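You operate a simulated robot arm through the tools that you are given. There is no shell and no other tool. Be economical: measure what you need, move in short steps, check, and stop when the job is done.

You are at the controls of a simulated robot arm. One attempt, no reset.

JOB
Bring the yellow tub round on the turntable and tip it into the bag.
Fine: lock the turntable before you lift the tub, and put it back on its seat.

The check looks at the end state, three seconds after you hand in, the way a careful person would. Anything else that was tipped, shoved, dropped, spilled or broken makes it a failure.

ROBOT AND FRAMES
A 7-joint arm with a two-finger parallel gripper, fixed in place. Base frame: the origin is at the foot of the arm, x ahead of it, y to its left, z up; the work surface is at about z = -20. Lengths are in mm, angles in degrees, forces in N, time in s.
With the tool pointing down near the work surface it reaches from about 200 to 580 mm from the base axis. Its first joint turns from -66.0 to 66.0 degrees. Payload 2.5 kg.
Tool frame: the origin (TCP) lies between the finger pads and is the grasp point; the fingertips stand 23 mm ahead of it; z points along the fingers, y is the line along which they close. The gripper opens to 94 mm. The fingers are 38 mm wide and 10 mm thick; the gripper's body (54 by 96 mm) begins 39 mm behind the TCP.
Orientation is that of the tool frame in the base frame, as a unit quaternion [x, y, z, w]. With the fingers straight down and closing along the base's y, the tool's x points along the base's -x, its y along +y and its z along -z.

CONTROLS
- The arm moves only by the tool drive_tool. Its argument "commands" is a list of rows, each a list of 3 entries, a list of its own where there are three numbers: the shift along the tool's x, y, z in mm, then the turn, a rotation vector about the tool's x, y, z in degrees, then the finger opening in mm, from 0 to 94. In form: [[[x, y, z], [wx, wy, wz], jaw], ...]. A call has 1 to 8 rows; each row shifts and turns the commanded pose from where the row before left it, along the tool's axes as they then stand. Rows are played at 5 a second. More than 50 mm and 8.6 degrees between two rows, or a gripper value outside its range, and nothing of the call is played. A pose out of reach is approached as far as the arm can. The call stops where the force on the tool passes 40 N (or 10 N more than at its start, if that is more) or the arm is blocked; 0.2 s more then pass. Each finger travels about 108 mm/s and halts on what it meets, pressing with about 40 N; the grip force reading is that of the motor and also rises with nothing between the fingers. The clock runs only during rows and for 0.2 s after the last one: add rows that do not move to give the fingers time. The reply holds the time, the measured pose of the TCP, the force on the tool along the base axes, the opening and the grip force, in the units named above and with some noise, and new pictures: "show" is both (left out), scene, wrist or none.
- Cameras (640 x 400 px; columns grow to the right, rows downward): "scene" is fixed at [130, -417.5, 544.6]; the picture's right is [0.71, -0.70, 0.00], its down [-0.40, -0.40, -0.82] and it looks along [0.58, 0.59, -0.57] (base axes); focal length 249 px, centre (320, 200). "wrist" rides on the gripper at [-39, 0, -44] in the tool frame; the picture's right is [0.00, -1.00, 0.00], its down [0.97, 0.00, -0.24] and it looks along [0.24, 0.00, 0.97] (tool axes); focal length 218 px, centre (320, 200).
- point_at(camera, pixels): for up to 12 pixels [column, row] of the newest picture of that camera ("zoom" is the newest enlarged one), the place [x, y, z] in the base frame of the surface seen there, good to about 2 mm. The clock stands still meanwhile.
- zoom(camera, box): a new picture of the part [left, top, right, bottom] of that camera's present view, enlarged. The clock stands still meanwhile.
- job_done(): hands the job in; it is judged then, once.

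Work in short steps. Measure before you move; look again where a grasp or a placing could have gone wrong, and mend it. You have 80 turns and 120 pictures in all, those below and enlarged ones among them. Open the gripper and draw the arm clear of the work before you hand the job in, unless the task says otherwise; then end with one line.

The tools are called after "Emit:" as name(argument=value, ...) on one line, values as JSON. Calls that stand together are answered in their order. drive_tool: Moves the arm, as the interface text tells. Its arguments: {"type":"object","properties":{"commands":{"type":"array","items":{"type":"array"}},"show":{"type":"string","enum":["both","scene","wrist","none"]}},"required":["commands"]} The other tools are called the same way: point_at (camera, pixels) gives the place of the surface under pixels of a picture; zoom (camera, box) takes an enlarged picture of a part of a camera's view; job_done () hands the job in.

At the start:

```text
time: 0.0
tcp_pos: [399.3, -26.8, 424.3]
tcp_rot: [-0.001, 1.0, 0.0, 0.0]
force: [0.3, -0.3, 0.7]
opening: 94.0
finger_force: 0.1
```

scene: 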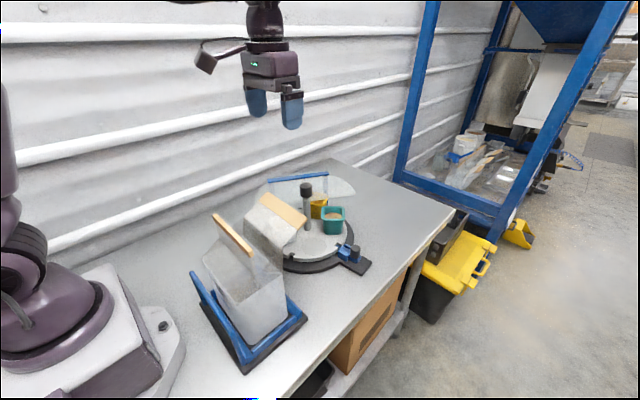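
wrist: 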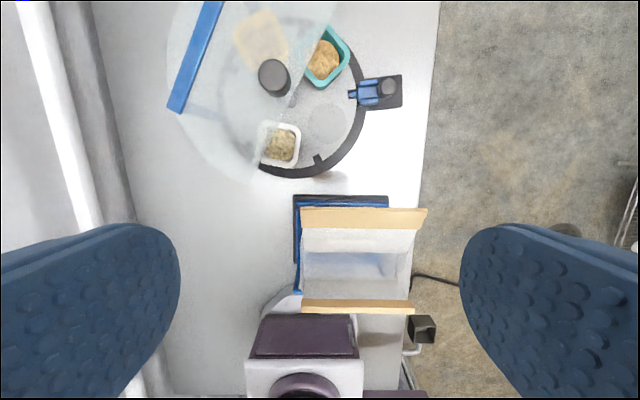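

I start by enlarging the turntable area in both views to see the tubs, the lock and the guard.

Emit:
zoom(camera="scene", box=[180, 150, 400, 290])

Emit:
zoom(camera="wrist", box=[150, 0, 450, 190])

```text
2.86 times, centred on (290, 220) of scene
```

zoom: 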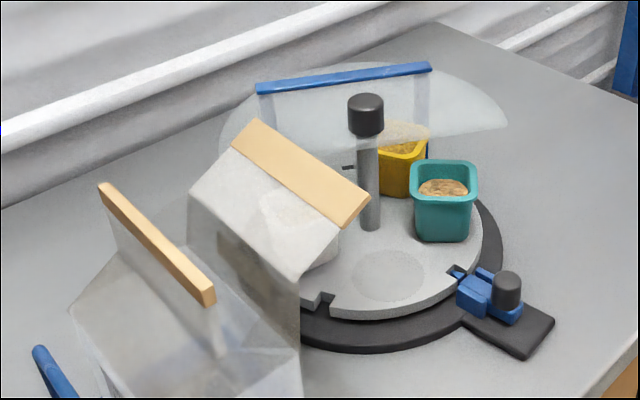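

```text
2.11 times, centred on (300, 95) of wrist
```

zoom: 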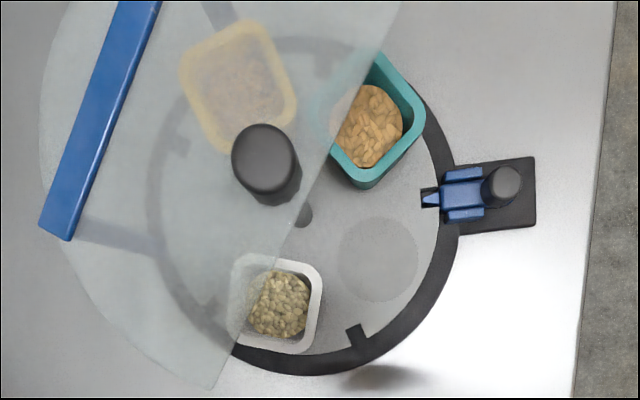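

I measure the key points: disc, post, tubs, lock, notches and guard.

Emit:
point_at(camera="zoom", pixels=[[262, 160], [303, 213], [357, 335], [430, 198], [462, 195], [502, 185], [378, 260], [280, 305], [370, 125], [240, 85], [100, 120], [520, 220]])

Emit:
point_at(camera="scene", pixels=[[306, 187], [306, 228], [270, 180], [326, 174], [334, 212], [320, 203], [355, 248], [345, 247], [337, 246], [232, 235], [275, 208], [360, 268]])

```text
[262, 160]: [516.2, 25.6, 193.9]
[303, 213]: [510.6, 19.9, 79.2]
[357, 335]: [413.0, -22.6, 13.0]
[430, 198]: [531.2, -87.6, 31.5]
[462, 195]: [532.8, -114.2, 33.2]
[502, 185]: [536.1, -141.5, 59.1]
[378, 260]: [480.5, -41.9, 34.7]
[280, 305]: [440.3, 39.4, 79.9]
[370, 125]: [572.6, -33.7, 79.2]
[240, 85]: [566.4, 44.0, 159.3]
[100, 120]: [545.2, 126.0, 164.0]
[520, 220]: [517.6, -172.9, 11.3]
```

```text
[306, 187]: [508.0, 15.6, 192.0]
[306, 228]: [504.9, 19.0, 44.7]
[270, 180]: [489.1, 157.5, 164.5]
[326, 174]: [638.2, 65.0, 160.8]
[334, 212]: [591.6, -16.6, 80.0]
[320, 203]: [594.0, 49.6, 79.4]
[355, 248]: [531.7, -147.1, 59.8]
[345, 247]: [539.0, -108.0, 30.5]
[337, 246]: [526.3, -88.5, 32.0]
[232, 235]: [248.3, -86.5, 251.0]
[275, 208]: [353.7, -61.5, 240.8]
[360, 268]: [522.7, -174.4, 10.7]
```

Emit:
zoom(camera="wrist", box=[320, 60, 420, 122])

Emit:
zoom(camera="scene", box=[320, 230, 384, 270])

```text
6.40 times, centred on (370, 91) of wrist
```

zoom: 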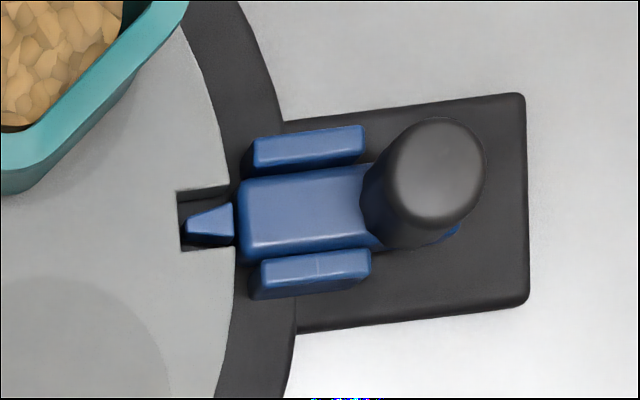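

```text
10.00 times, centred on (352, 250) of scene
```

zoom: 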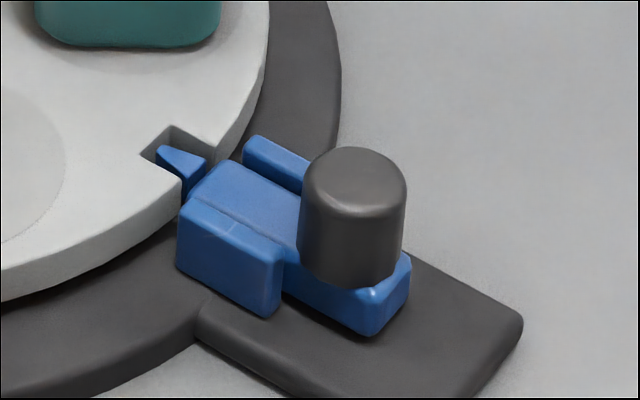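

The tongue sits in the notch, so it's locked now. I measure the lock knob, tongue and slide direction from this zoom.

Emit:
point_at(camera="zoom", pixels=[[355, 165], [305, 220], [400, 230], [352, 270], [395, 300], [225, 180], [185, 160], [228, 230], [268, 155], [150, 155], [255, 60], [500, 320]])

Emit:
zoom(camera="wrist", box=[220, 30, 320, 92])

```text
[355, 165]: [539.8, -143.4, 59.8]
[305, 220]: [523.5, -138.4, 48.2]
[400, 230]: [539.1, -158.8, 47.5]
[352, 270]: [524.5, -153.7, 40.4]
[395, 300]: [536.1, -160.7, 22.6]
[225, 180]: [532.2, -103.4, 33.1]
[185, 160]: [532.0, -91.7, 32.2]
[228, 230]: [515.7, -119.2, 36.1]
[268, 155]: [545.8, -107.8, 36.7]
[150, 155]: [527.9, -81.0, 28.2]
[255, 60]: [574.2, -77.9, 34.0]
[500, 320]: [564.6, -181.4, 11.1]
```

```text
6.40 times, centred on (270, 61) of wrist
```

zoom: 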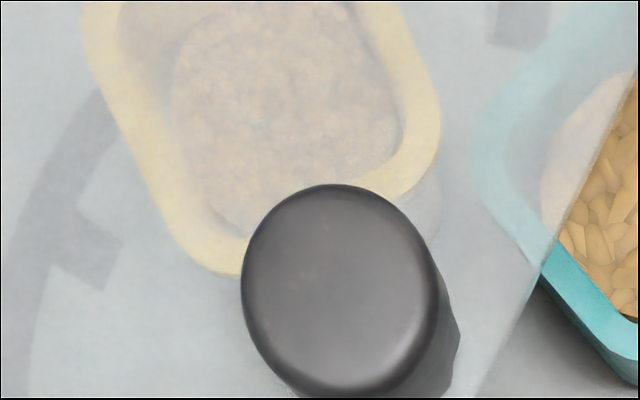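

The layout is clear. The table axis is at about (515, 25), and the lock lies radially at -82° and is engaged. There are five seats 72° apart, the yellow tub is under the guard at +26°, and the open serving seat is at -118°. I go above the lock knob at about (537, -145), turned 8° to line up with the slide.

Emit:
drive_tool(commands=[[[-17.2, -14.8, 36.8], [0, 0, 0], 70], [[-17.2, -14.8, 36.8], [0, 0, 0], 70], [[-17.2, -14.8, 36.8], [0, 0, 0], 70], [[-17.2, -14.8, 36.8], [0, 0, 0], 70], [[-17.2, -14.8, 36.8], [0, 0, 0], 70], [[-17.2, -14.8, 36.8], [0, 0, 0], 70], [[-17.2, -14.8, 36.8], [0, 0, 0], 70], [[-17.2, -14.8, 36.8], [0, 0, -8], 70]])

```text
time: 1.8
tcp_pos: [538.7, -147.4, 128.5]
tcp_rot: [-0.07, 0.998, 0.0, 0.001]
force: [0.0, 0.0, -1.3]
opening: 69.9
finger_force: 0.1
```

scene: 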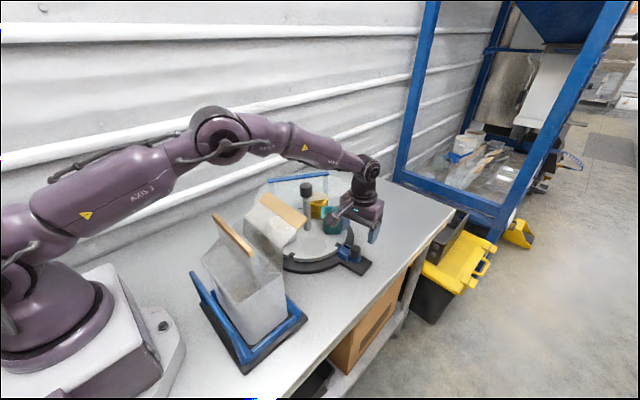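
wrist: 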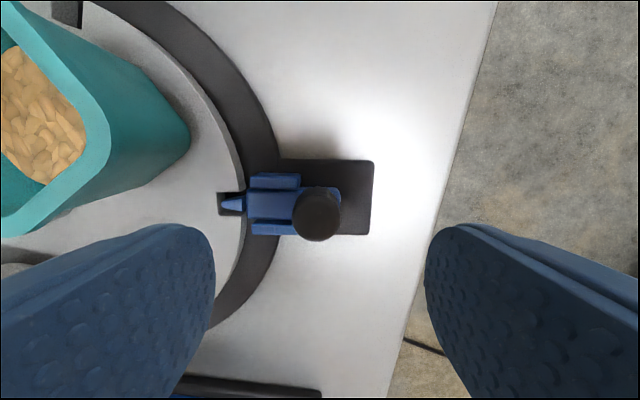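

The knob is centred at (318, 214), under the jaws to within about 2 mm. I lower to z ≈ 65 and close.

Emit:
drive_tool(commands=[[[-1, 0, 32], [0, 0, 0], 70], [[-1, 0, 31], [0, 0, 0], 70], [[0, 0, 0], [0, 0, 0], 50], [[0, 0, 0], [0, 0, 0], 20], [[0, 0, 0], [0, 0, 0], 20], [[0, 0, 0], [0, 0, 0], 20]])

```text
time: 3.2
tcp_pos: [541.7, -144.9, 67.2]
tcp_rot: [-0.07, 0.998, 0.0, 0.0]
force: [3.9, 3.2, -0.3]
opening: 26.9
finger_force: 40.0
```

scene: 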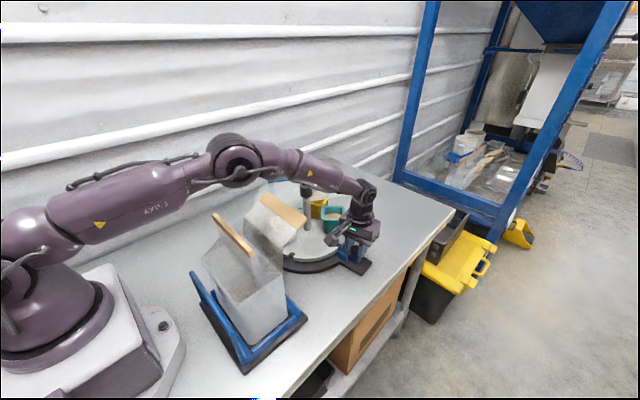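
wrist: 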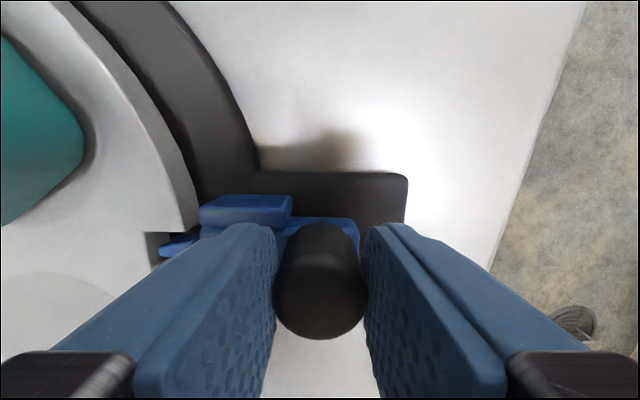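

The knob is held at 26.9 mm. I pull it out along tool -y in small steps of 4 mm, 20 mm in all.

Emit:
drive_tool(commands=[[[0, -4, 0], [0, 0, 0], 20], [[0, -4, 0], [0, 0, 0], 20], [[0, -4, 0], [0, 0, 0], 20], [[0, -4, 0], [0, 0, 0], 20], [[0, -4, 0], [0, 0, 0], 20]])

```text
time: 4.4
tcp_pos: [544.0, -164.8, 66.4]
tcp_rot: [-0.07, 0.998, -0.001, 0.001]
force: [2.8, -0.3, 8.9]
opening: 26.8
finger_force: 39.8
```

scene: 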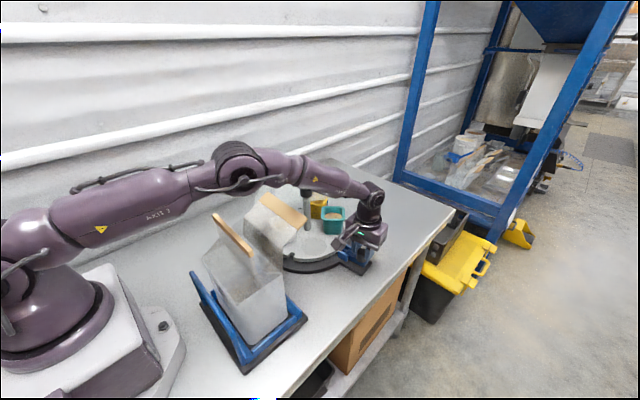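
wrist: 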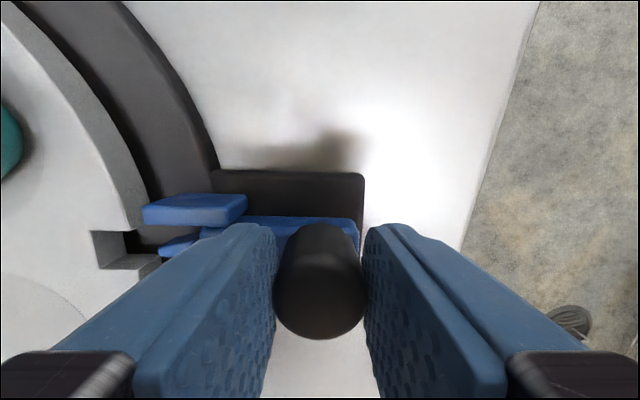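

The slide followed by 20 mm and the tongue (about col 165) seems clear of the notch (ends col 160). I open, rise and inspect.

Emit:
drive_tool(commands=[[[0, 0, 0], [0, 0, 0], 60], [[0, 0, 0], [0, 0, 0], 60], [[0, 0, -40], [0, 0, 0], 60], [[0, 0, -45], [0, 0, 0], 60], [[0, 0, -45], [0, 0, 0], 60]], show="wrist")

Emit:
zoom(camera="scene", box=[256, 170, 384, 250])

```text
time: 5.6
tcp_pos: [541.1, -166.4, 196.1]
tcp_rot: [-0.07, 0.998, -0.001, 0.001]
force: [1.4, -0.2, -0.5]
opening: 60.0
finger_force: 0.1
```

wrist: 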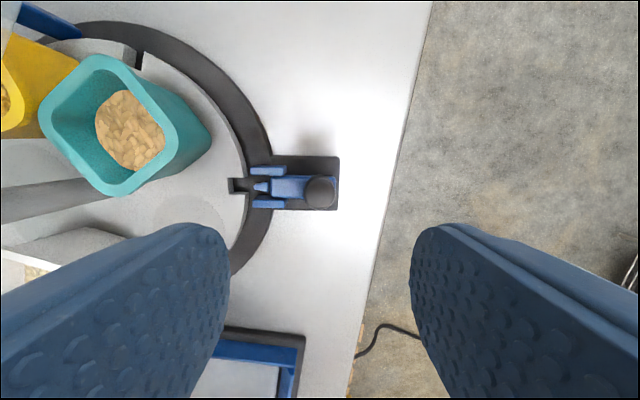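

```text
5.00 times, centred on (320, 210) of scene
```

zoom: 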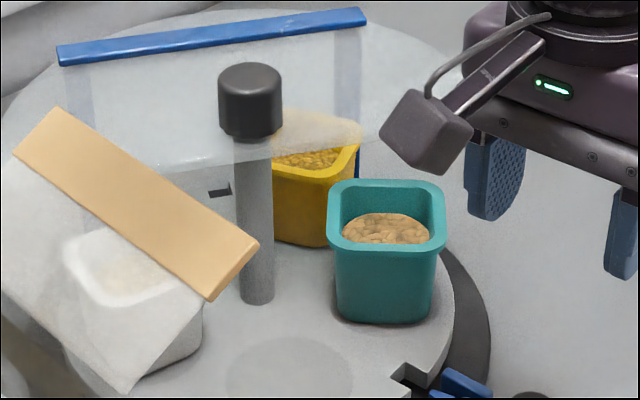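

The tongue is clear of the notch. I measure the table knob height and the tub outlines in this zoom.

Emit:
point_at(camera="zoom", pixels=[[250, 75], [250, 100], [250, 125], [250, 134], [222, 105], [280, 105], [250, 200], [386, 188], [340, 245], [437, 243], [385, 320], [385, 225]])

Emit:
zoom(camera="wrist", box=[0, 130, 330, 220])

```text
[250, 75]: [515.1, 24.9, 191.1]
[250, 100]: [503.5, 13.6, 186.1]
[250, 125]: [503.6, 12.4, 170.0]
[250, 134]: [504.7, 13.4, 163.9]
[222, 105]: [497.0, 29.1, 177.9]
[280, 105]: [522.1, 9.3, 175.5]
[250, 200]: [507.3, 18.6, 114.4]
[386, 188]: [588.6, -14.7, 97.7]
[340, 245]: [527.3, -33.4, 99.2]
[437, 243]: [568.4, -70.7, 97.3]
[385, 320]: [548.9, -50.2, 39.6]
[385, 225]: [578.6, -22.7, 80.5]
```

```text
1.94 times, centred on (165, 175) of wrist
```

zoom: 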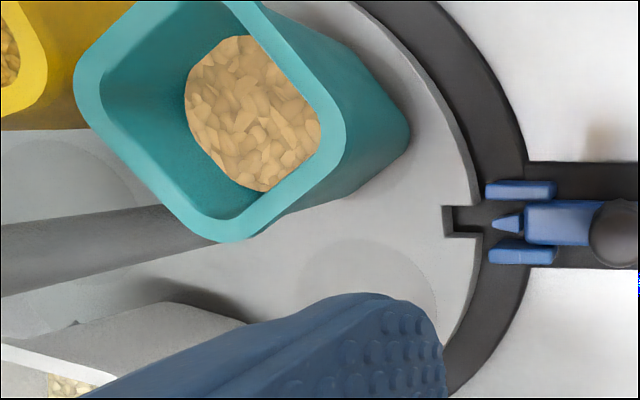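

The knob is centred at (515, 25), z 163–193, about 34 mm wide, and the guard plate lies at z 160. I rise to z 240 and move over it.

Emit:
drive_tool(commands=[[[0, 0, -44], [0, 0, 0], 60], [[0, 38.6, 0], [0, 0, 0], 60], [[0, 38.6, 0], [0, 0, 0], 60], [[0, 38.6, 0], [0, 0, 0], 60], [[0, 38.6, 0], [0, 0, 0], 60], [[-0.8, 38.8, 0], [0, 0, 0], 60]], show="none")

Emit:
drive_tool(commands=[[[0, 0, 0], [0, 0, -8], 60], [[0, 0, 0], [0, 0, -8], 60], [[0, 0, 0], [0, 0, -8], 60], [[0, 0, 0], [0, 0, -8], 60], [[0, 0, 0], [0, 0, -8], 60], [[0, 0, 0], [0, 0, -8], 60], [[0, 0, 0], [0, 0, -8], 60], [[0, 0, 0], [0, 0, -8], 60]])

```text
time: 7.0
tcp_pos: [515.2, 25.4, 239.8]
tcp_rot: [-0.07, 0.998, 0.0, 0.0]
force: [0.2, 0.2, -0.3]
opening: 60.0
finger_force: 0.0
```

```text
time: 8.8
tcp_pos: [517.1, 24.8, 239.5]
tcp_rot: [-0.589, 0.808, 0.0, 0.0]
force: [0.0, -0.7, 1.1]
opening: 59.9
finger_force: 0.2
```

scene: 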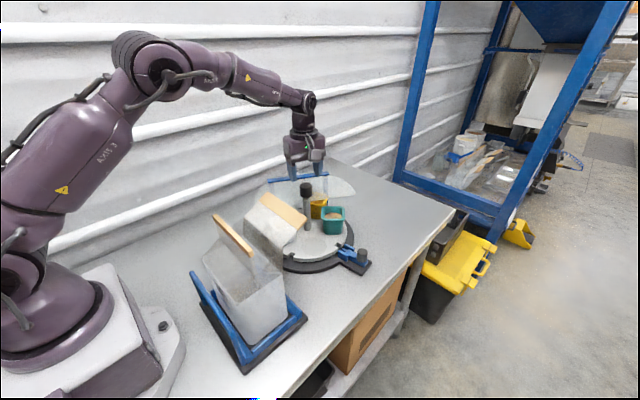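
wrist: 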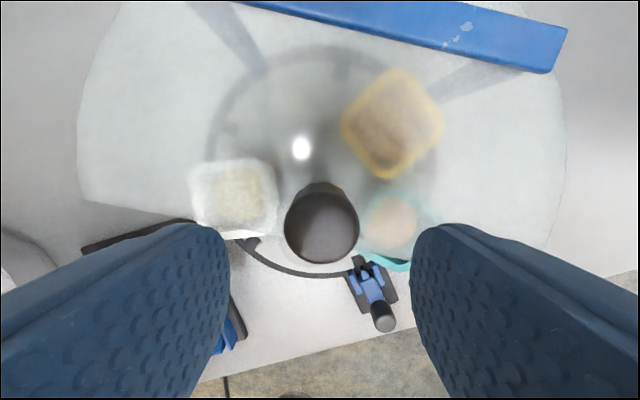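

The knob is centred at column 321. I lower to z ≈ 190 (fingertips about 7 mm above the guard) and close.

Emit:
drive_tool(commands=[[[0, 0, 25], [0, 0, 0], 60], [[0, 0, 24], [0, 0, 0], 60], [[0, 0, 0], [0, 0, 0], 45], [[0, 0, 0], [0, 0, 0], 28], [[0, 0, 0], [0, 0, 0], 28]])

```text
time: 10.0
tcp_pos: [517.5, 25.8, 190.0]
tcp_rot: [-0.589, 0.808, -0.001, 0.002]
force: [16.5, -0.7, -0.4]
opening: 35.2
finger_force: 40.1
```

scene: 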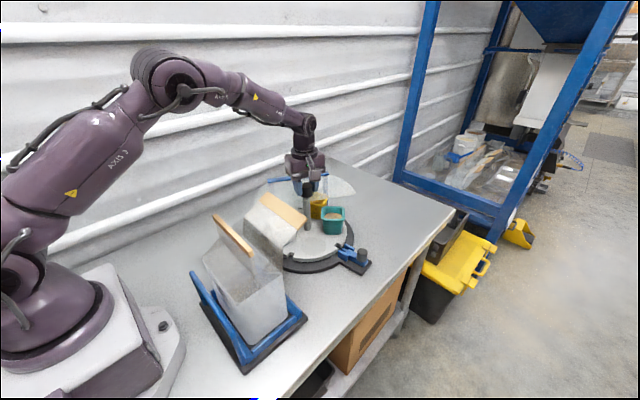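
wrist: 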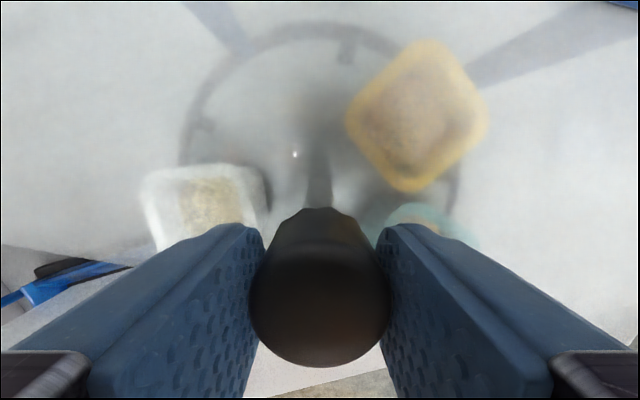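

Gripped at 35 mm with a small side load, which I relieve by 1 mm. Then I test a clockwise turn (+tool z) of 12°.

Emit:
drive_tool(commands=[[[0, -1, 0], [0, 0, 0], 28], [[0, 0, 0], [0, 0, 4], 28], [[0, 0, 0], [0, 0, 4], 28], [[0, 0, 0], [0, 0, 4], 28]])

```text
time: 11.0
tcp_pos: [516.4, 26.4, 190.2]
tcp_rot: [-0.5, 0.866, 0.001, -0.001]
force: [-4.2, 7.6, 0.9]
opening: 35.1
finger_force: 39.7
```

scene: 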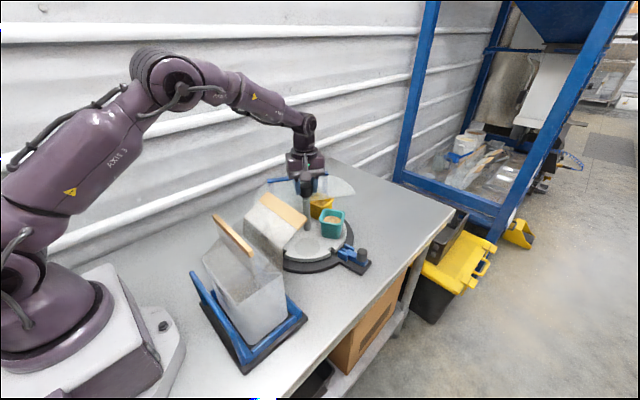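
wrist: 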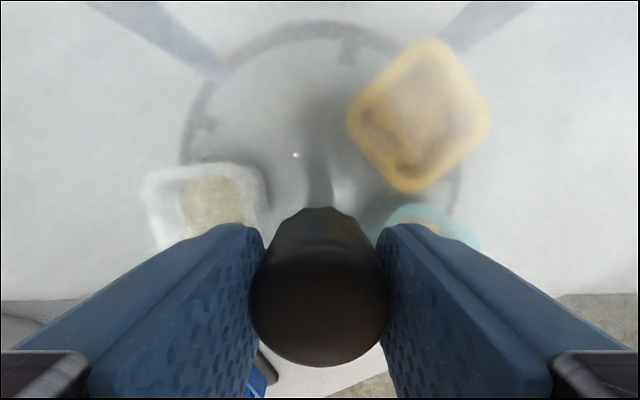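

The disc turns with the gripper: the tubs stay put in the wrist view while the guard moves. I continue at 6° per row.

Emit:
drive_tool(commands=[[[0, 0, 0], [0, 0, 4], 28], [[0, 0, 0], [0, 0, 6], 28], [[0, 0, 0], [0, 0, 6], 28], [[0, 0, 0], [0, 0, 6], 28], [[0, 0, 0], [0, 0, 6], 28], [[0, 0, 0], [0, 0, 6], 28], [[0, 0, 0], [0, 0, 6], 28], [[0, 0, 0], [0, 0, 4], 28]], show="scene")

```text
time: 12.8
tcp_pos: [517.5, 25.8, 190.2]
tcp_rot: [-0.138, 0.99, 0.001, -0.001]
force: [-12.8, 12.3, 2.2]
opening: 35.0
finger_force: 40.2
```

scene: 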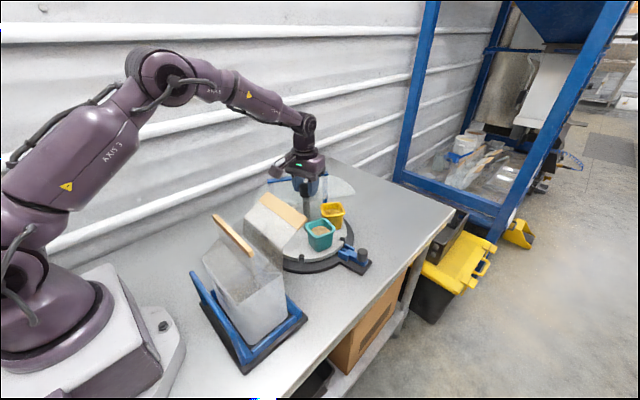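

Turned 56° so far. There is a small side load, so I relieve it and continue.

Emit:
drive_tool(commands=[[[0.4, 0.8, 0], [0, 0, 4], 28], [[0, 0, 0], [0, 0, 6], 28], [[0, 0, 0], [0, 0, 6], 28], [[0, 0, 0], [0, 0, 6], 28], [[0, 0, 0], [0, 0, 6], 28], [[0, 0, 0], [0, 0, 6], 28], [[0, 0, 0], [0, 0, 6], 28], [[0, 0, 0], [0, 0, 4], 28]], show="scene")

```text
time: 14.6
tcp_pos: [516.6, 27.3, 191.5]
tcp_rot: [0.243, 0.97, 0.0, 0.0]
force: [-6.4, 8.4, 0.8]
opening: 34.9
finger_force: 39.6
```

scene: 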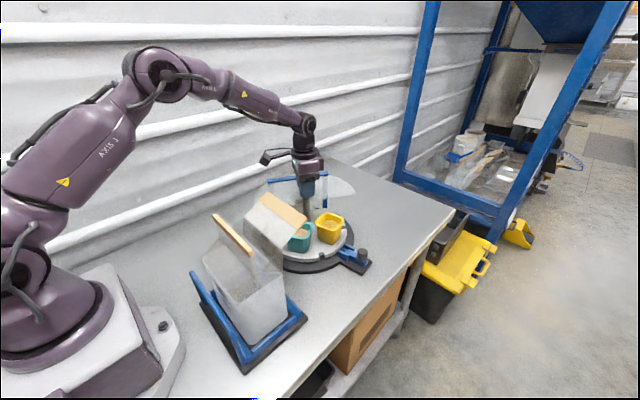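

100° turned, 44° left.

Emit:
drive_tool(commands=[[[0, 0.4, 0], [0, 0, 4], 28], [[0, 0, 0], [0, 0, 6], 28], [[0, 0, 0], [0, 0, 6], 28], [[0, 0, 0], [0, 0, 6], 28], [[0, 0, 0], [0, 0, 6], 28], [[0, 0, 0], [0, 0, 6], 28], [[0, 0, 0], [0, 0, 6], 28], [[0, 0, 0], [0, 0, 4], 28]])

Emit:
zoom(camera="scene", box=[266, 200, 394, 280])

```text
time: 16.4
tcp_pos: [517.5, 25.5, 190.7]
tcp_rot: [0.588, 0.809, 0.0, 0.0]
force: [4.0, 5.6, 0.2]
opening: 35.2
finger_force: 40.7
```

scene: 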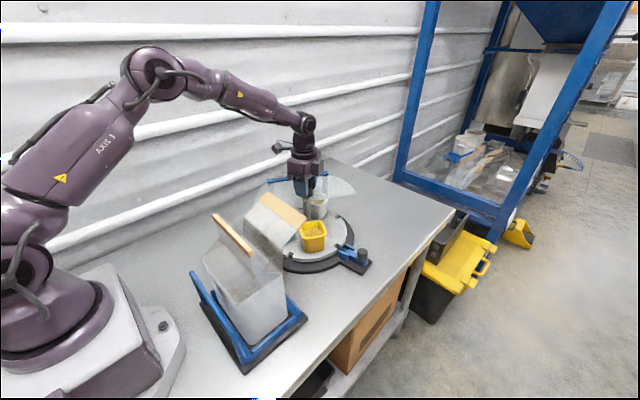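
wrist: 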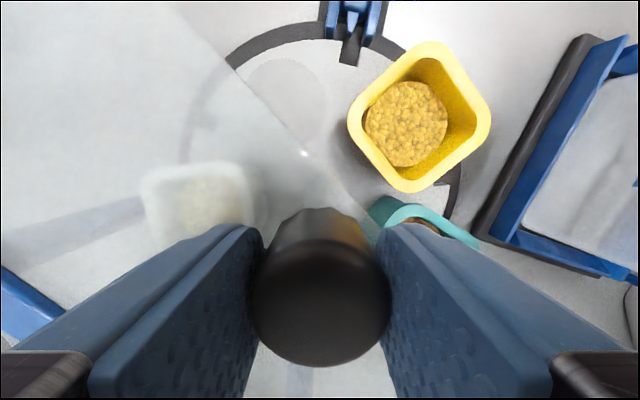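

```text
5.00 times, centred on (330, 240) of scene
```

zoom: 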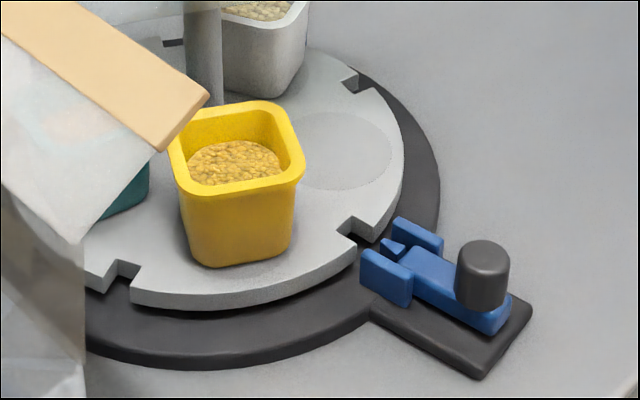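

Emit:
zoom(camera="wrist", box=[310, 0, 406, 70])

Emit:
zoom(camera="scene", box=[328, 238, 360, 258])

```text
5.71 times, centred on (358, 35) of wrist
```

zoom: 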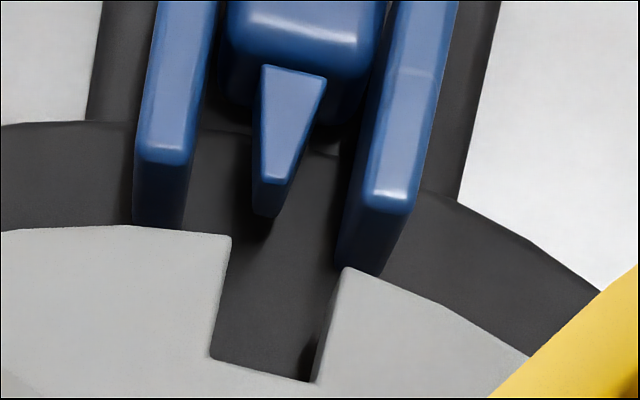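

```text
16.00 times, centred on (344, 248) of scene
```

zoom: 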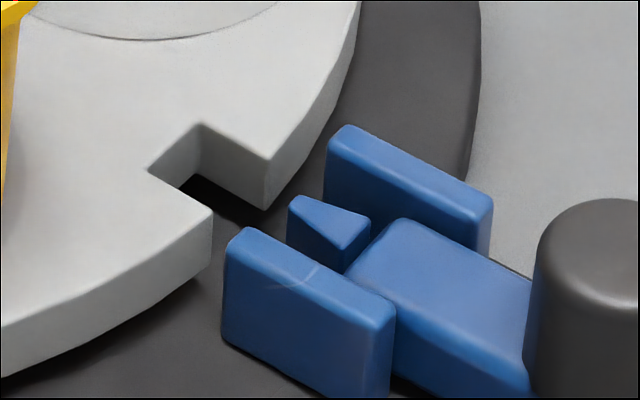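

I check the alignment numerically: notch corners against tongue corners.

Emit:
point_at(camera="zoom", pixels=[[208, 207], [268, 155], [144, 170], [200, 121], [300, 202], [340, 240], [365, 215], [400, 225], [350, 275], [425, 235], [230, 235], [350, 130]])

```text
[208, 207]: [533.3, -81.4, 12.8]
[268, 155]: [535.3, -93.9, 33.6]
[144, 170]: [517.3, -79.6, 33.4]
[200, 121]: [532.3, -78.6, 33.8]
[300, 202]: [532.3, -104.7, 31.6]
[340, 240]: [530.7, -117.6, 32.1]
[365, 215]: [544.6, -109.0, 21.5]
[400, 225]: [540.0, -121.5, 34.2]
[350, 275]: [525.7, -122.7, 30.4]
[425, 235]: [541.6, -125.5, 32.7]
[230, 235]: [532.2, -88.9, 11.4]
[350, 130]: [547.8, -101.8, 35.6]
```

The notch centre lies about 1.5–2° past the tongue (clockwise), so I turn back 1.8° and look again.

Emit:
drive_tool(commands=[[[0, 0, 0], [0, 0, -0.9], 28], [[0, 0, 0], [0, 0, -0.9], 28], [[0, 0, 0], [0, 0, 0], 28]], show="none")

Emit:
zoom(camera="wrist", box=[310, 0, 406, 70])

```text
time: 17.2
tcp_pos: [517.4, 24.7, 192.3]
tcp_rot: [0.575, 0.818, 0.0, -0.001]
force: [3.9, -0.2, -0.9]
opening: 35.1
finger_force: 39.7
```

```text
5.71 times, centred on (358, 35) of wrist
```

zoom: 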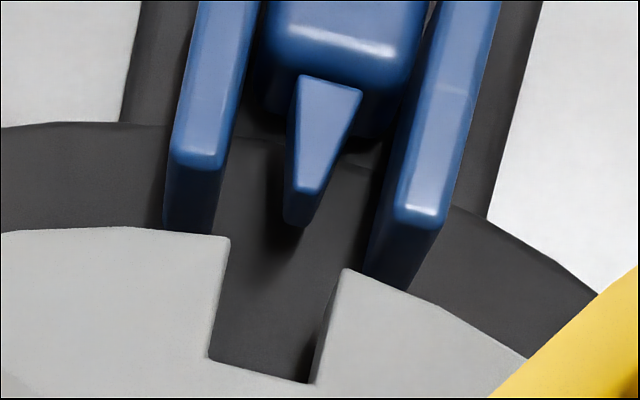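

Tongue and notch are now aligned within about 1 mm. I release, rise and turn the tool back for the lock.

Emit:
drive_tool(commands=[[[0, 0, 0], [0, 0, 0], 45], [[0, 0, 0], [0, 0, 0], 60], [[0, 0, -25], [0, 0, 0], 60], [[0, 0, -30], [0, 0, 0], 60], [[0, 0, 0], [0, 0, -8], 60], [[0, 0, 0], [0, 0, -8], 60], [[0, 0, 0], [0, 0, -8], 60]], show="none")

Emit:
drive_tool(commands=[[[0, 0, 0], [0, 0, -8], 60], [[0, 0, 0], [0, 0, -8], 60], [[0, 0, 0], [0, 0, -8], 60], [[0, 0, 0], [0, 0, -8], 60], [[0, 0, 0], [0, 0, -8], 60], [[0, 0, 0], [0, 0, -8], 60], [[0, 0, 0], [0, 0, -6.2], 60]], show="none")

```text
time: 18.8
tcp_pos: [516.3, 24.9, 247.0]
tcp_rot: [0.392, 0.92, 0.0, -0.001]
force: [-0.4, -1.0, -0.6]
opening: 60.1
finger_force: 0.1
```

```text
time: 20.4
tcp_pos: [516.8, 24.7, 245.4]
tcp_rot: [-0.071, 0.997, 0.0, 0.0]
force: [-0.7, 0.1, 0.0]
opening: 60.0
finger_force: 0.1
```

Emit:
drive_tool(commands=[[[0, -38.4, 0], [0, 0, 0], 60], [[0, -38.4, 0], [0, 0, 0], 60], [[0, -38.4, 0], [0, 0, 0], 60], [[0, -38.4, 0], [0, 0, 0], 60], [[0, -38.3, 0], [0, 0, 0], 60], [[0, 0, 45], [0, 0, 0], 60], [[0, 0, 45], [0, 0, 0], 60]], show="wrist")

```text
time: 22.0
tcp_pos: [542.3, -165.0, 156.5]
tcp_rot: [-0.07, 0.998, 0.0, 0.0]
force: [-1.2, -0.3, -0.3]
opening: 59.8
finger_force: 0.0
```

wrist: 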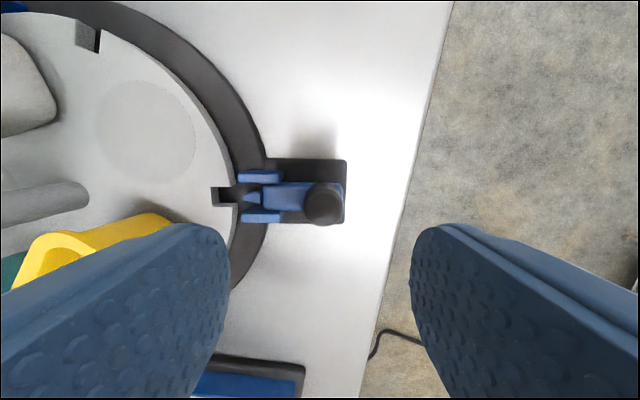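

The knob is between the jaws (323, 205). I lower to 66, grip and push the slide 20 mm in.

Emit:
drive_tool(commands=[[[0, 0, 45], [0, 0, 0], 60], [[0, 0, 45], [0, 0, 0], 60], [[0, 0, 0], [0, 0, 0], 35], [[0, 0, 0], [0, 0, 0], 20], [[0, 0, 0], [0, 0, 0], 20], [[0, 5, 0], [0, 0, 0], 20], [[0, 5, 0], [0, 0, 0], 20]], show="none")

Emit:
drive_tool(commands=[[[0, 3, 0], [0, 0, 0], 20], [[0, 3, 0], [0, 0, 0], 20], [[0, 2, 0], [0, 0, 0], 20], [[0, 2, 0], [0, 0, 0], 20], [[0, 0, 0], [0, 0, 0], 20]], show="wrist")

```text
time: 23.6
tcp_pos: [542.7, -154.8, 65.2]
tcp_rot: [-0.069, 0.998, 0.0, -0.001]
force: [3.4, -0.3, -0.4]
opening: 27.2
finger_force: 40.3
```

```text
time: 24.8
tcp_pos: [541.4, -144.6, 65.3]
tcp_rot: [-0.071, 0.997, -0.001, -0.001]
force: [-0.1, -1.4, -0.5]
opening: 27.1
finger_force: 40.2
```

wrist: 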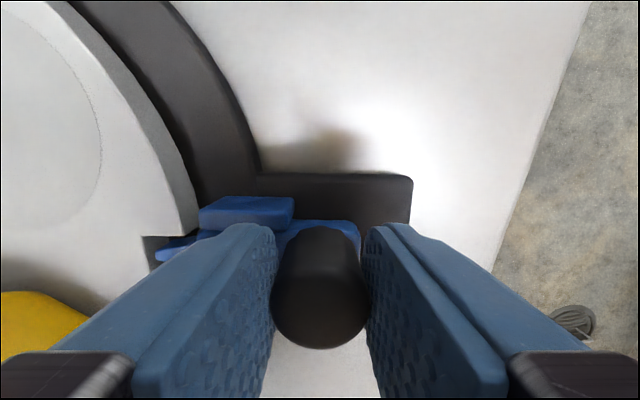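

The slide is back at its starting position (y -144.6). I release, rise and check that the tongue is engaged.

Emit:
drive_tool(commands=[[[0, 0, 0], [0, 0, 0], 60], [[0, 0, 0], [0, 0, 0], 60], [[0, 0, -45], [0, 0, 0], 60], [[0, 0, -45], [0, 0, 0], 60], [[0, 0, -45], [0, 0, 0], 60]], show="wrist")

Emit:
zoom(camera="scene", box=[266, 200, 394, 280])

Emit:
zoom(camera="wrist", box=[0, 80, 320, 280])

```text
time: 26.0
tcp_pos: [538.8, -143.9, 200.8]
tcp_rot: [-0.07, 0.998, 0.0, -0.001]
force: [-0.5, -0.1, 1.2]
opening: 60.0
finger_force: 0.1
```

wrist: 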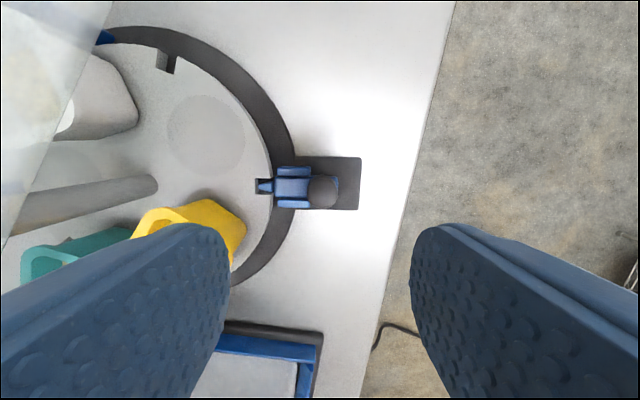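

```text
5.00 times, centred on (330, 240) of scene
```

zoom: 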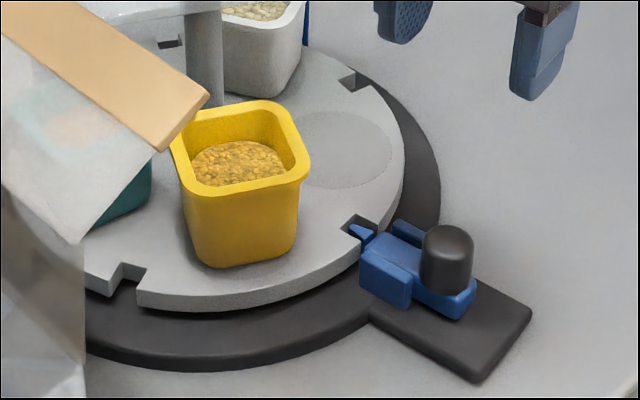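

```text
2.00 times, centred on (160, 180) of wrist
```

zoom: 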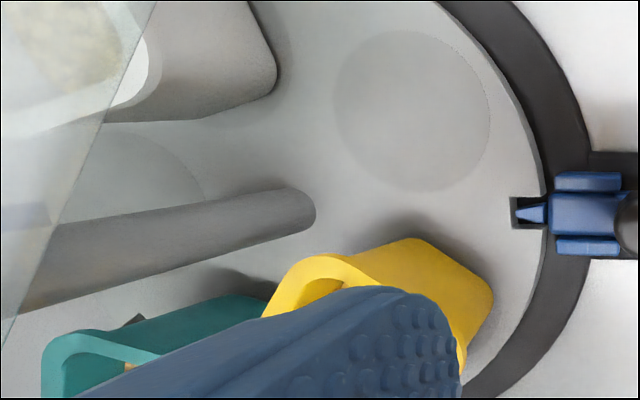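

Locked again with the yellow tub at the open seat. I rise to a viewpoint over the tub and the bag to measure both.

Emit:
drive_tool(commands=[[[0, 0, -48], [0, 0, 0], 94], [[23.7, 27, -26], [0, 0, 0], 94], [[23.7, 27, -26], [0, 0, 0], 94], [[23.7, 27, -26], [0, 0, 0], 94], [[23.7, 27, -26], [0, 0, 8], 94], [[0, 0, 0], [0, 0, 0], 94]])

Emit:
zoom(camera="scene", box=[170, 180, 362, 380])

```text
time: 27.4
tcp_pos: [431.0, -49.1, 351.8]
tcp_rot: [0.001, 1.0, 0.0, -0.001]
force: [0.3, 0.2, 0.1]
opening: 93.9
finger_force: 0.1
```

scene: 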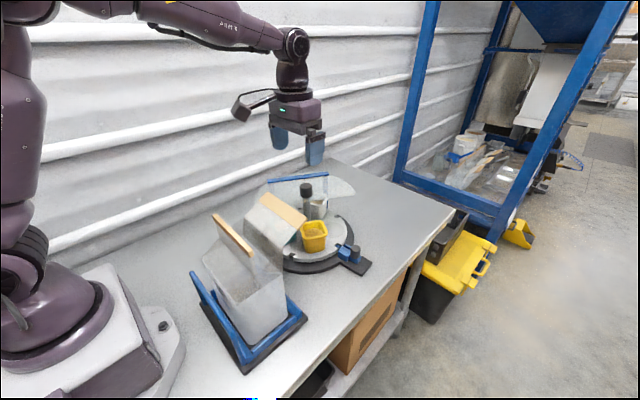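
wrist: 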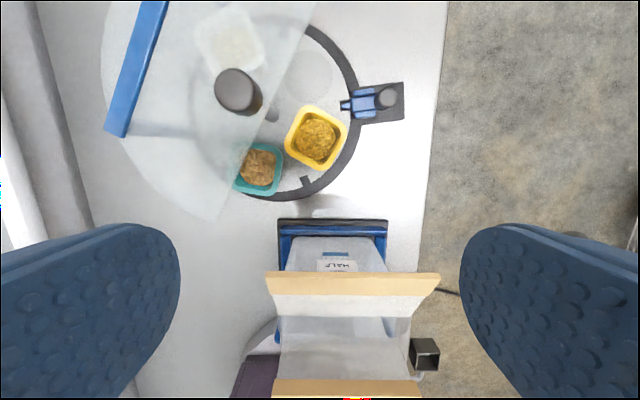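

```text
2.00 times, centred on (266, 280) of scene
```

zoom: 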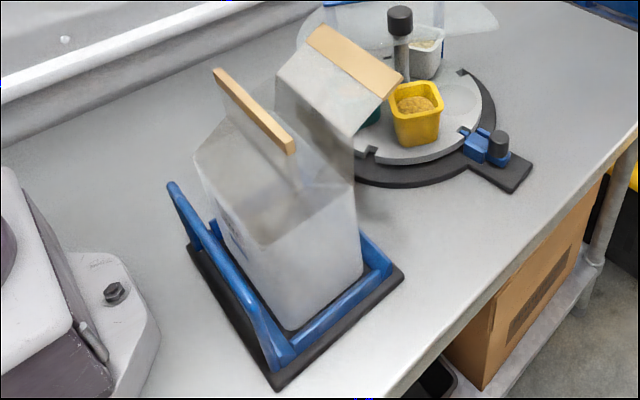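

Emit:
point_at(camera="zoom", pixels=[[215, 72], [290, 145], [320, 30], [397, 80], [375, 95], [278, 75], [345, 135], [268, 243], [355, 195], [197, 155], [290, 325], [362, 275]])

Emit:
point_at(camera="wrist", pixels=[[270, 285], [435, 285], [350, 275], [275, 390], [415, 390], [320, 340], [300, 125], [345, 122], [328, 165], [287, 150], [318, 135], [350, 360]])

Emit:
zoom(camera="wrist", box=[220, 210, 460, 400])

```text
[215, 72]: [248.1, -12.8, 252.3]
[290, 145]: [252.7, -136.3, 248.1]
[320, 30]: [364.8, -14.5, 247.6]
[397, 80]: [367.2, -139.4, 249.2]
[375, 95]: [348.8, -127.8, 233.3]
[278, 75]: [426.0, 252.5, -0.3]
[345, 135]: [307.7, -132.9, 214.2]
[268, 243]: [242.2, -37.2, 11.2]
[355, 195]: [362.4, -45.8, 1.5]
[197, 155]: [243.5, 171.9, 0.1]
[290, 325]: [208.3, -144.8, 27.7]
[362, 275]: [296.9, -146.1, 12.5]
```

```text
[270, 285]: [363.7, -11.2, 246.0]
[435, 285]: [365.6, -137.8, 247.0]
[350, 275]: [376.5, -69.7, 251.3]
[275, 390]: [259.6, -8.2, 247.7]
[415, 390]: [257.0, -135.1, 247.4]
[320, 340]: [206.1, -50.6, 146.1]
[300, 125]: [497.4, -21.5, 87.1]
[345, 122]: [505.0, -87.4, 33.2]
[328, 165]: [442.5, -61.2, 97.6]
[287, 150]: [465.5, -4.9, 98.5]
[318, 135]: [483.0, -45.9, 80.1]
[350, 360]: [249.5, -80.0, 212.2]
```

```text
2.11 times, centred on (340, 305) of wrist
```

zoom: 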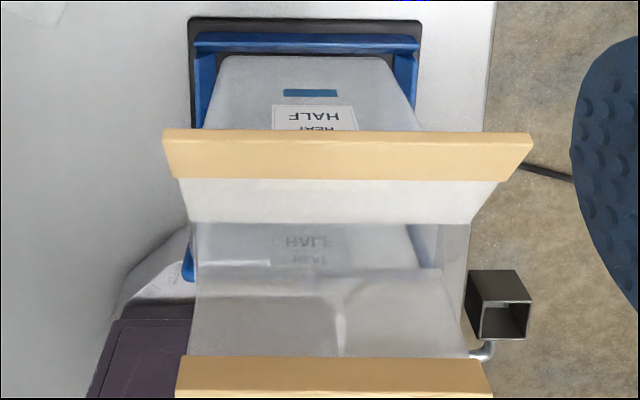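

Before planning the grasp and the tip, I look closely at the gripper (there's a box on its side, around (240, 107)) and at the bag's label.

Emit:
zoom(camera="scene", box=[220, 20, 348, 180])

Emit:
point_at(camera="scene", pixels=[[236, 104], [246, 114], [250, 105], [262, 93], [292, 117], [318, 155], [278, 145], [290, 80]])

Emit:
zoom(camera="wrist", box=[275, 225, 395, 300])

```text
2.50 times, centred on (284, 100) of scene
```

zoom: 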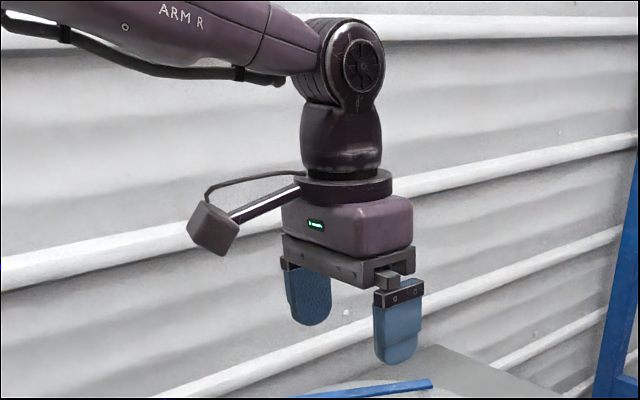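

```text
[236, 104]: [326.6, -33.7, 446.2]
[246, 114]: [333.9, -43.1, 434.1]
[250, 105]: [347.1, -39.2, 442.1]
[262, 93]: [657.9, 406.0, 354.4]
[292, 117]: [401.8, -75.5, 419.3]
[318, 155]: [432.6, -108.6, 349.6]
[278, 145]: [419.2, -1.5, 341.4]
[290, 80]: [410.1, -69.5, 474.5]
```

```text
5.33 times, centred on (335, 262) of wrist
```

zoom: 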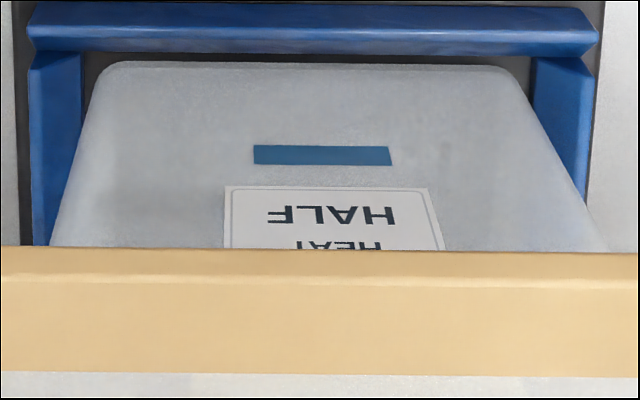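

The side lamp box sits at tool +x ≈ 100, about 93 mm behind the TCP, so I must keep it clear. I measure the yellow rim precisely.

Emit:
zoom(camera="wrist", box=[220, 70, 380, 210])

```text
2.86 times, centred on (300, 140) of wrist
```

zoom: 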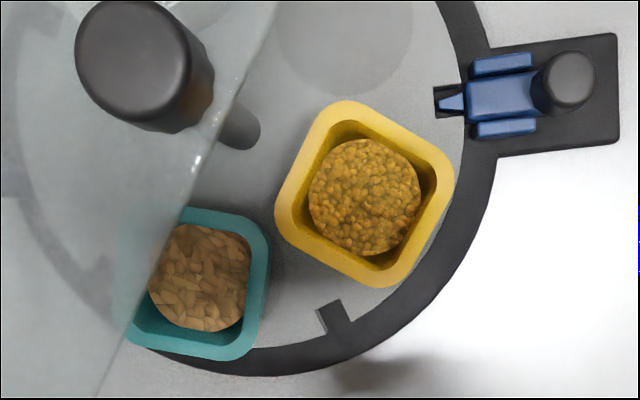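

Emit:
point_at(camera="zoom", pixels=[[300, 145], [282, 222], [340, 108], [415, 135], [448, 172], [400, 278], [362, 280], [445, 195], [252, 245], [262, 300], [335, 255], [430, 225]])

```text
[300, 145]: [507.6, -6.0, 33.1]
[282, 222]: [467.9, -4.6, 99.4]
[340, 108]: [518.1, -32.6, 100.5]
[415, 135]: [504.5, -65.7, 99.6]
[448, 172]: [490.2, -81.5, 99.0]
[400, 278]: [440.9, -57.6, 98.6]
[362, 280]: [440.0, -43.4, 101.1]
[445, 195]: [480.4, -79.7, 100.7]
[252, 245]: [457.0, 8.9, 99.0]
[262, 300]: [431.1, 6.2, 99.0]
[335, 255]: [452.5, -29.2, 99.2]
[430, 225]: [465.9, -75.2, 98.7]
```

The yellow rim is a square of about 60 mm centred at (479.5, -44), z 99, with its sides radial. I will grip the tangential sides with the hand leaning 40° outward, so that at tipping the hand stays level while the tub is inverted. First I position above it and yaw.

Emit:
drive_tool(commands=[[[-22, -2, 10], [0, 0, 0], 80], [[-22, -2, 10], [0, 0, -7.75], 80], [[0, 0, 0], [0, 0, -7.75], 80], [[0, 0, 0], [0, 0, -7.75], 80], [[0, 0, 0], [0, 0, -7.75], 80], [[0, 0, 0], [0, 0, -7.75], 80], [[0, 0, 0], [0, 0, -7.75], 80], [[0, 0, 0], [0, 0, -7.75], 80]], show="none")

Emit:
drive_tool(commands=[[[0, 0, 0], [0, 0, -7.75], 80], [[0, 0, 0], [0, -8, 0], 80], [[0, 0, 0], [0, -8, 0], 80], [[0, 0, 0], [0, -8, 0], 80], [[0, 0, 0], [0, -8, 0], 80], [[0, 0, 0], [0, -8, 0], 80], [[0, 0, 0], [0, 0, 0], 80]])

```text
time: 29.2
tcp_pos: [476.5, -54.8, 332.8]
tcp_rot: [-0.457, 0.889, -0.001, 0.001]
force: [-0.9, 0.2, -0.3]
opening: 80.0
finger_force: 0.0
```

```text
time: 30.8
tcp_pos: [476.2, -53.5, 333.5]
tcp_rot: [-0.484, 0.805, 0.176, 0.294]
force: [-0.3, -0.6, 0.1]
opening: 80.3
finger_force: 0.1
```

scene: 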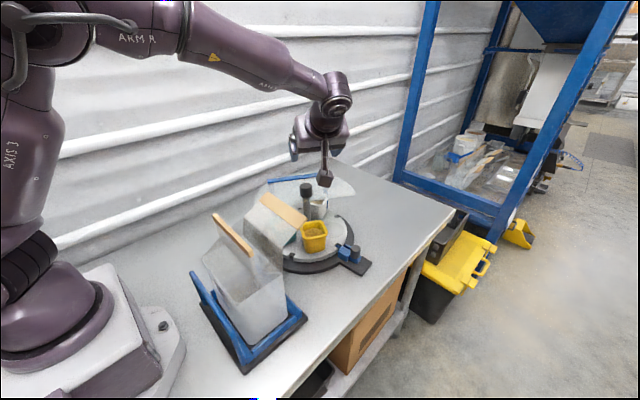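
wrist: 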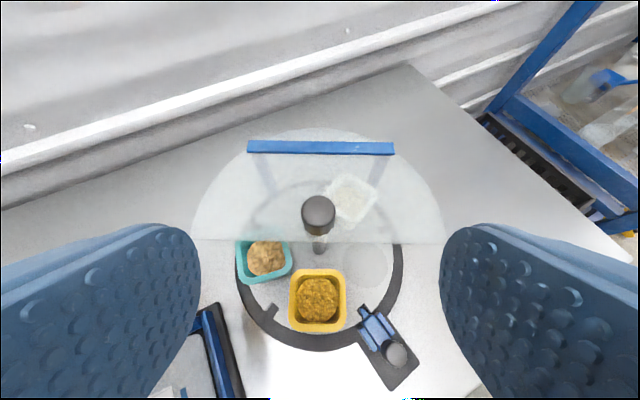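

Leaned 40°, with the tub squarely centred at column 318. I descend vertically to z ≈ 160 and check.

Emit:
drive_tool(commands=[[[27.6, 0, 32.9], [0, 0, 0], 80], [[27.6, 0, 32.9], [0, 0, 0], 80], [[27.6, 0, 32.9], [0, 0, 0], 80], [[27.6, 0, 32.9], [0, 0, 0], 80], [[0, 0, 0], [0, 0, 0], 80]])

```text
time: 32.0
tcp_pos: [474.2, -52.9, 160.9]
tcp_rot: [-0.484, 0.805, 0.175, 0.293]
force: [0.5, 0.9, -0.2]
opening: 80.1
finger_force: 0.0
```

scene: 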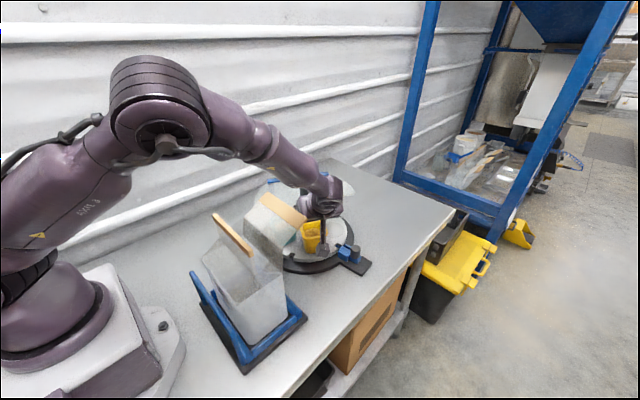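
wrist: 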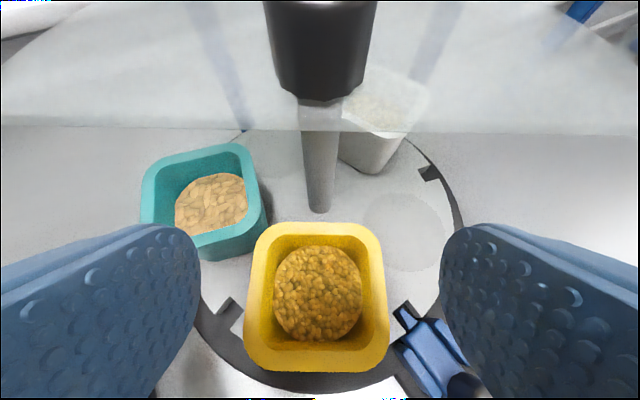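

The tub is centred at (316, 297), with clearance to the teal tub. I continue down to z ≈ 75.

Emit:
drive_tool(commands=[[[18.5, 0, 22], [0, 0, 0], 80], [[18.5, 0, 22], [0, 0, 0], 80], [[9.2, 0, 11], [0, 0, 0], 80], [[9.2, 0, 11], [0, 0, 0], 80], [[0, 0, 0], [0, 0, 0], 80]])

```text
time: 33.2
tcp_pos: [475.8, -54.8, 74.9]
tcp_rot: [-0.484, 0.805, 0.176, 0.294]
force: [-0.4, 0.3, 0.4]
opening: 79.9
finger_force: 0.1
```

scene: 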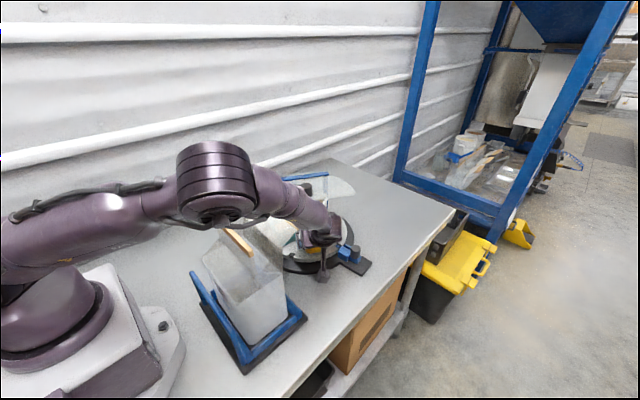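
wrist: 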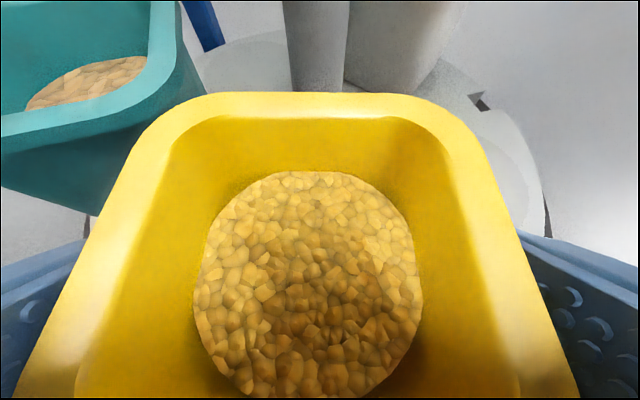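

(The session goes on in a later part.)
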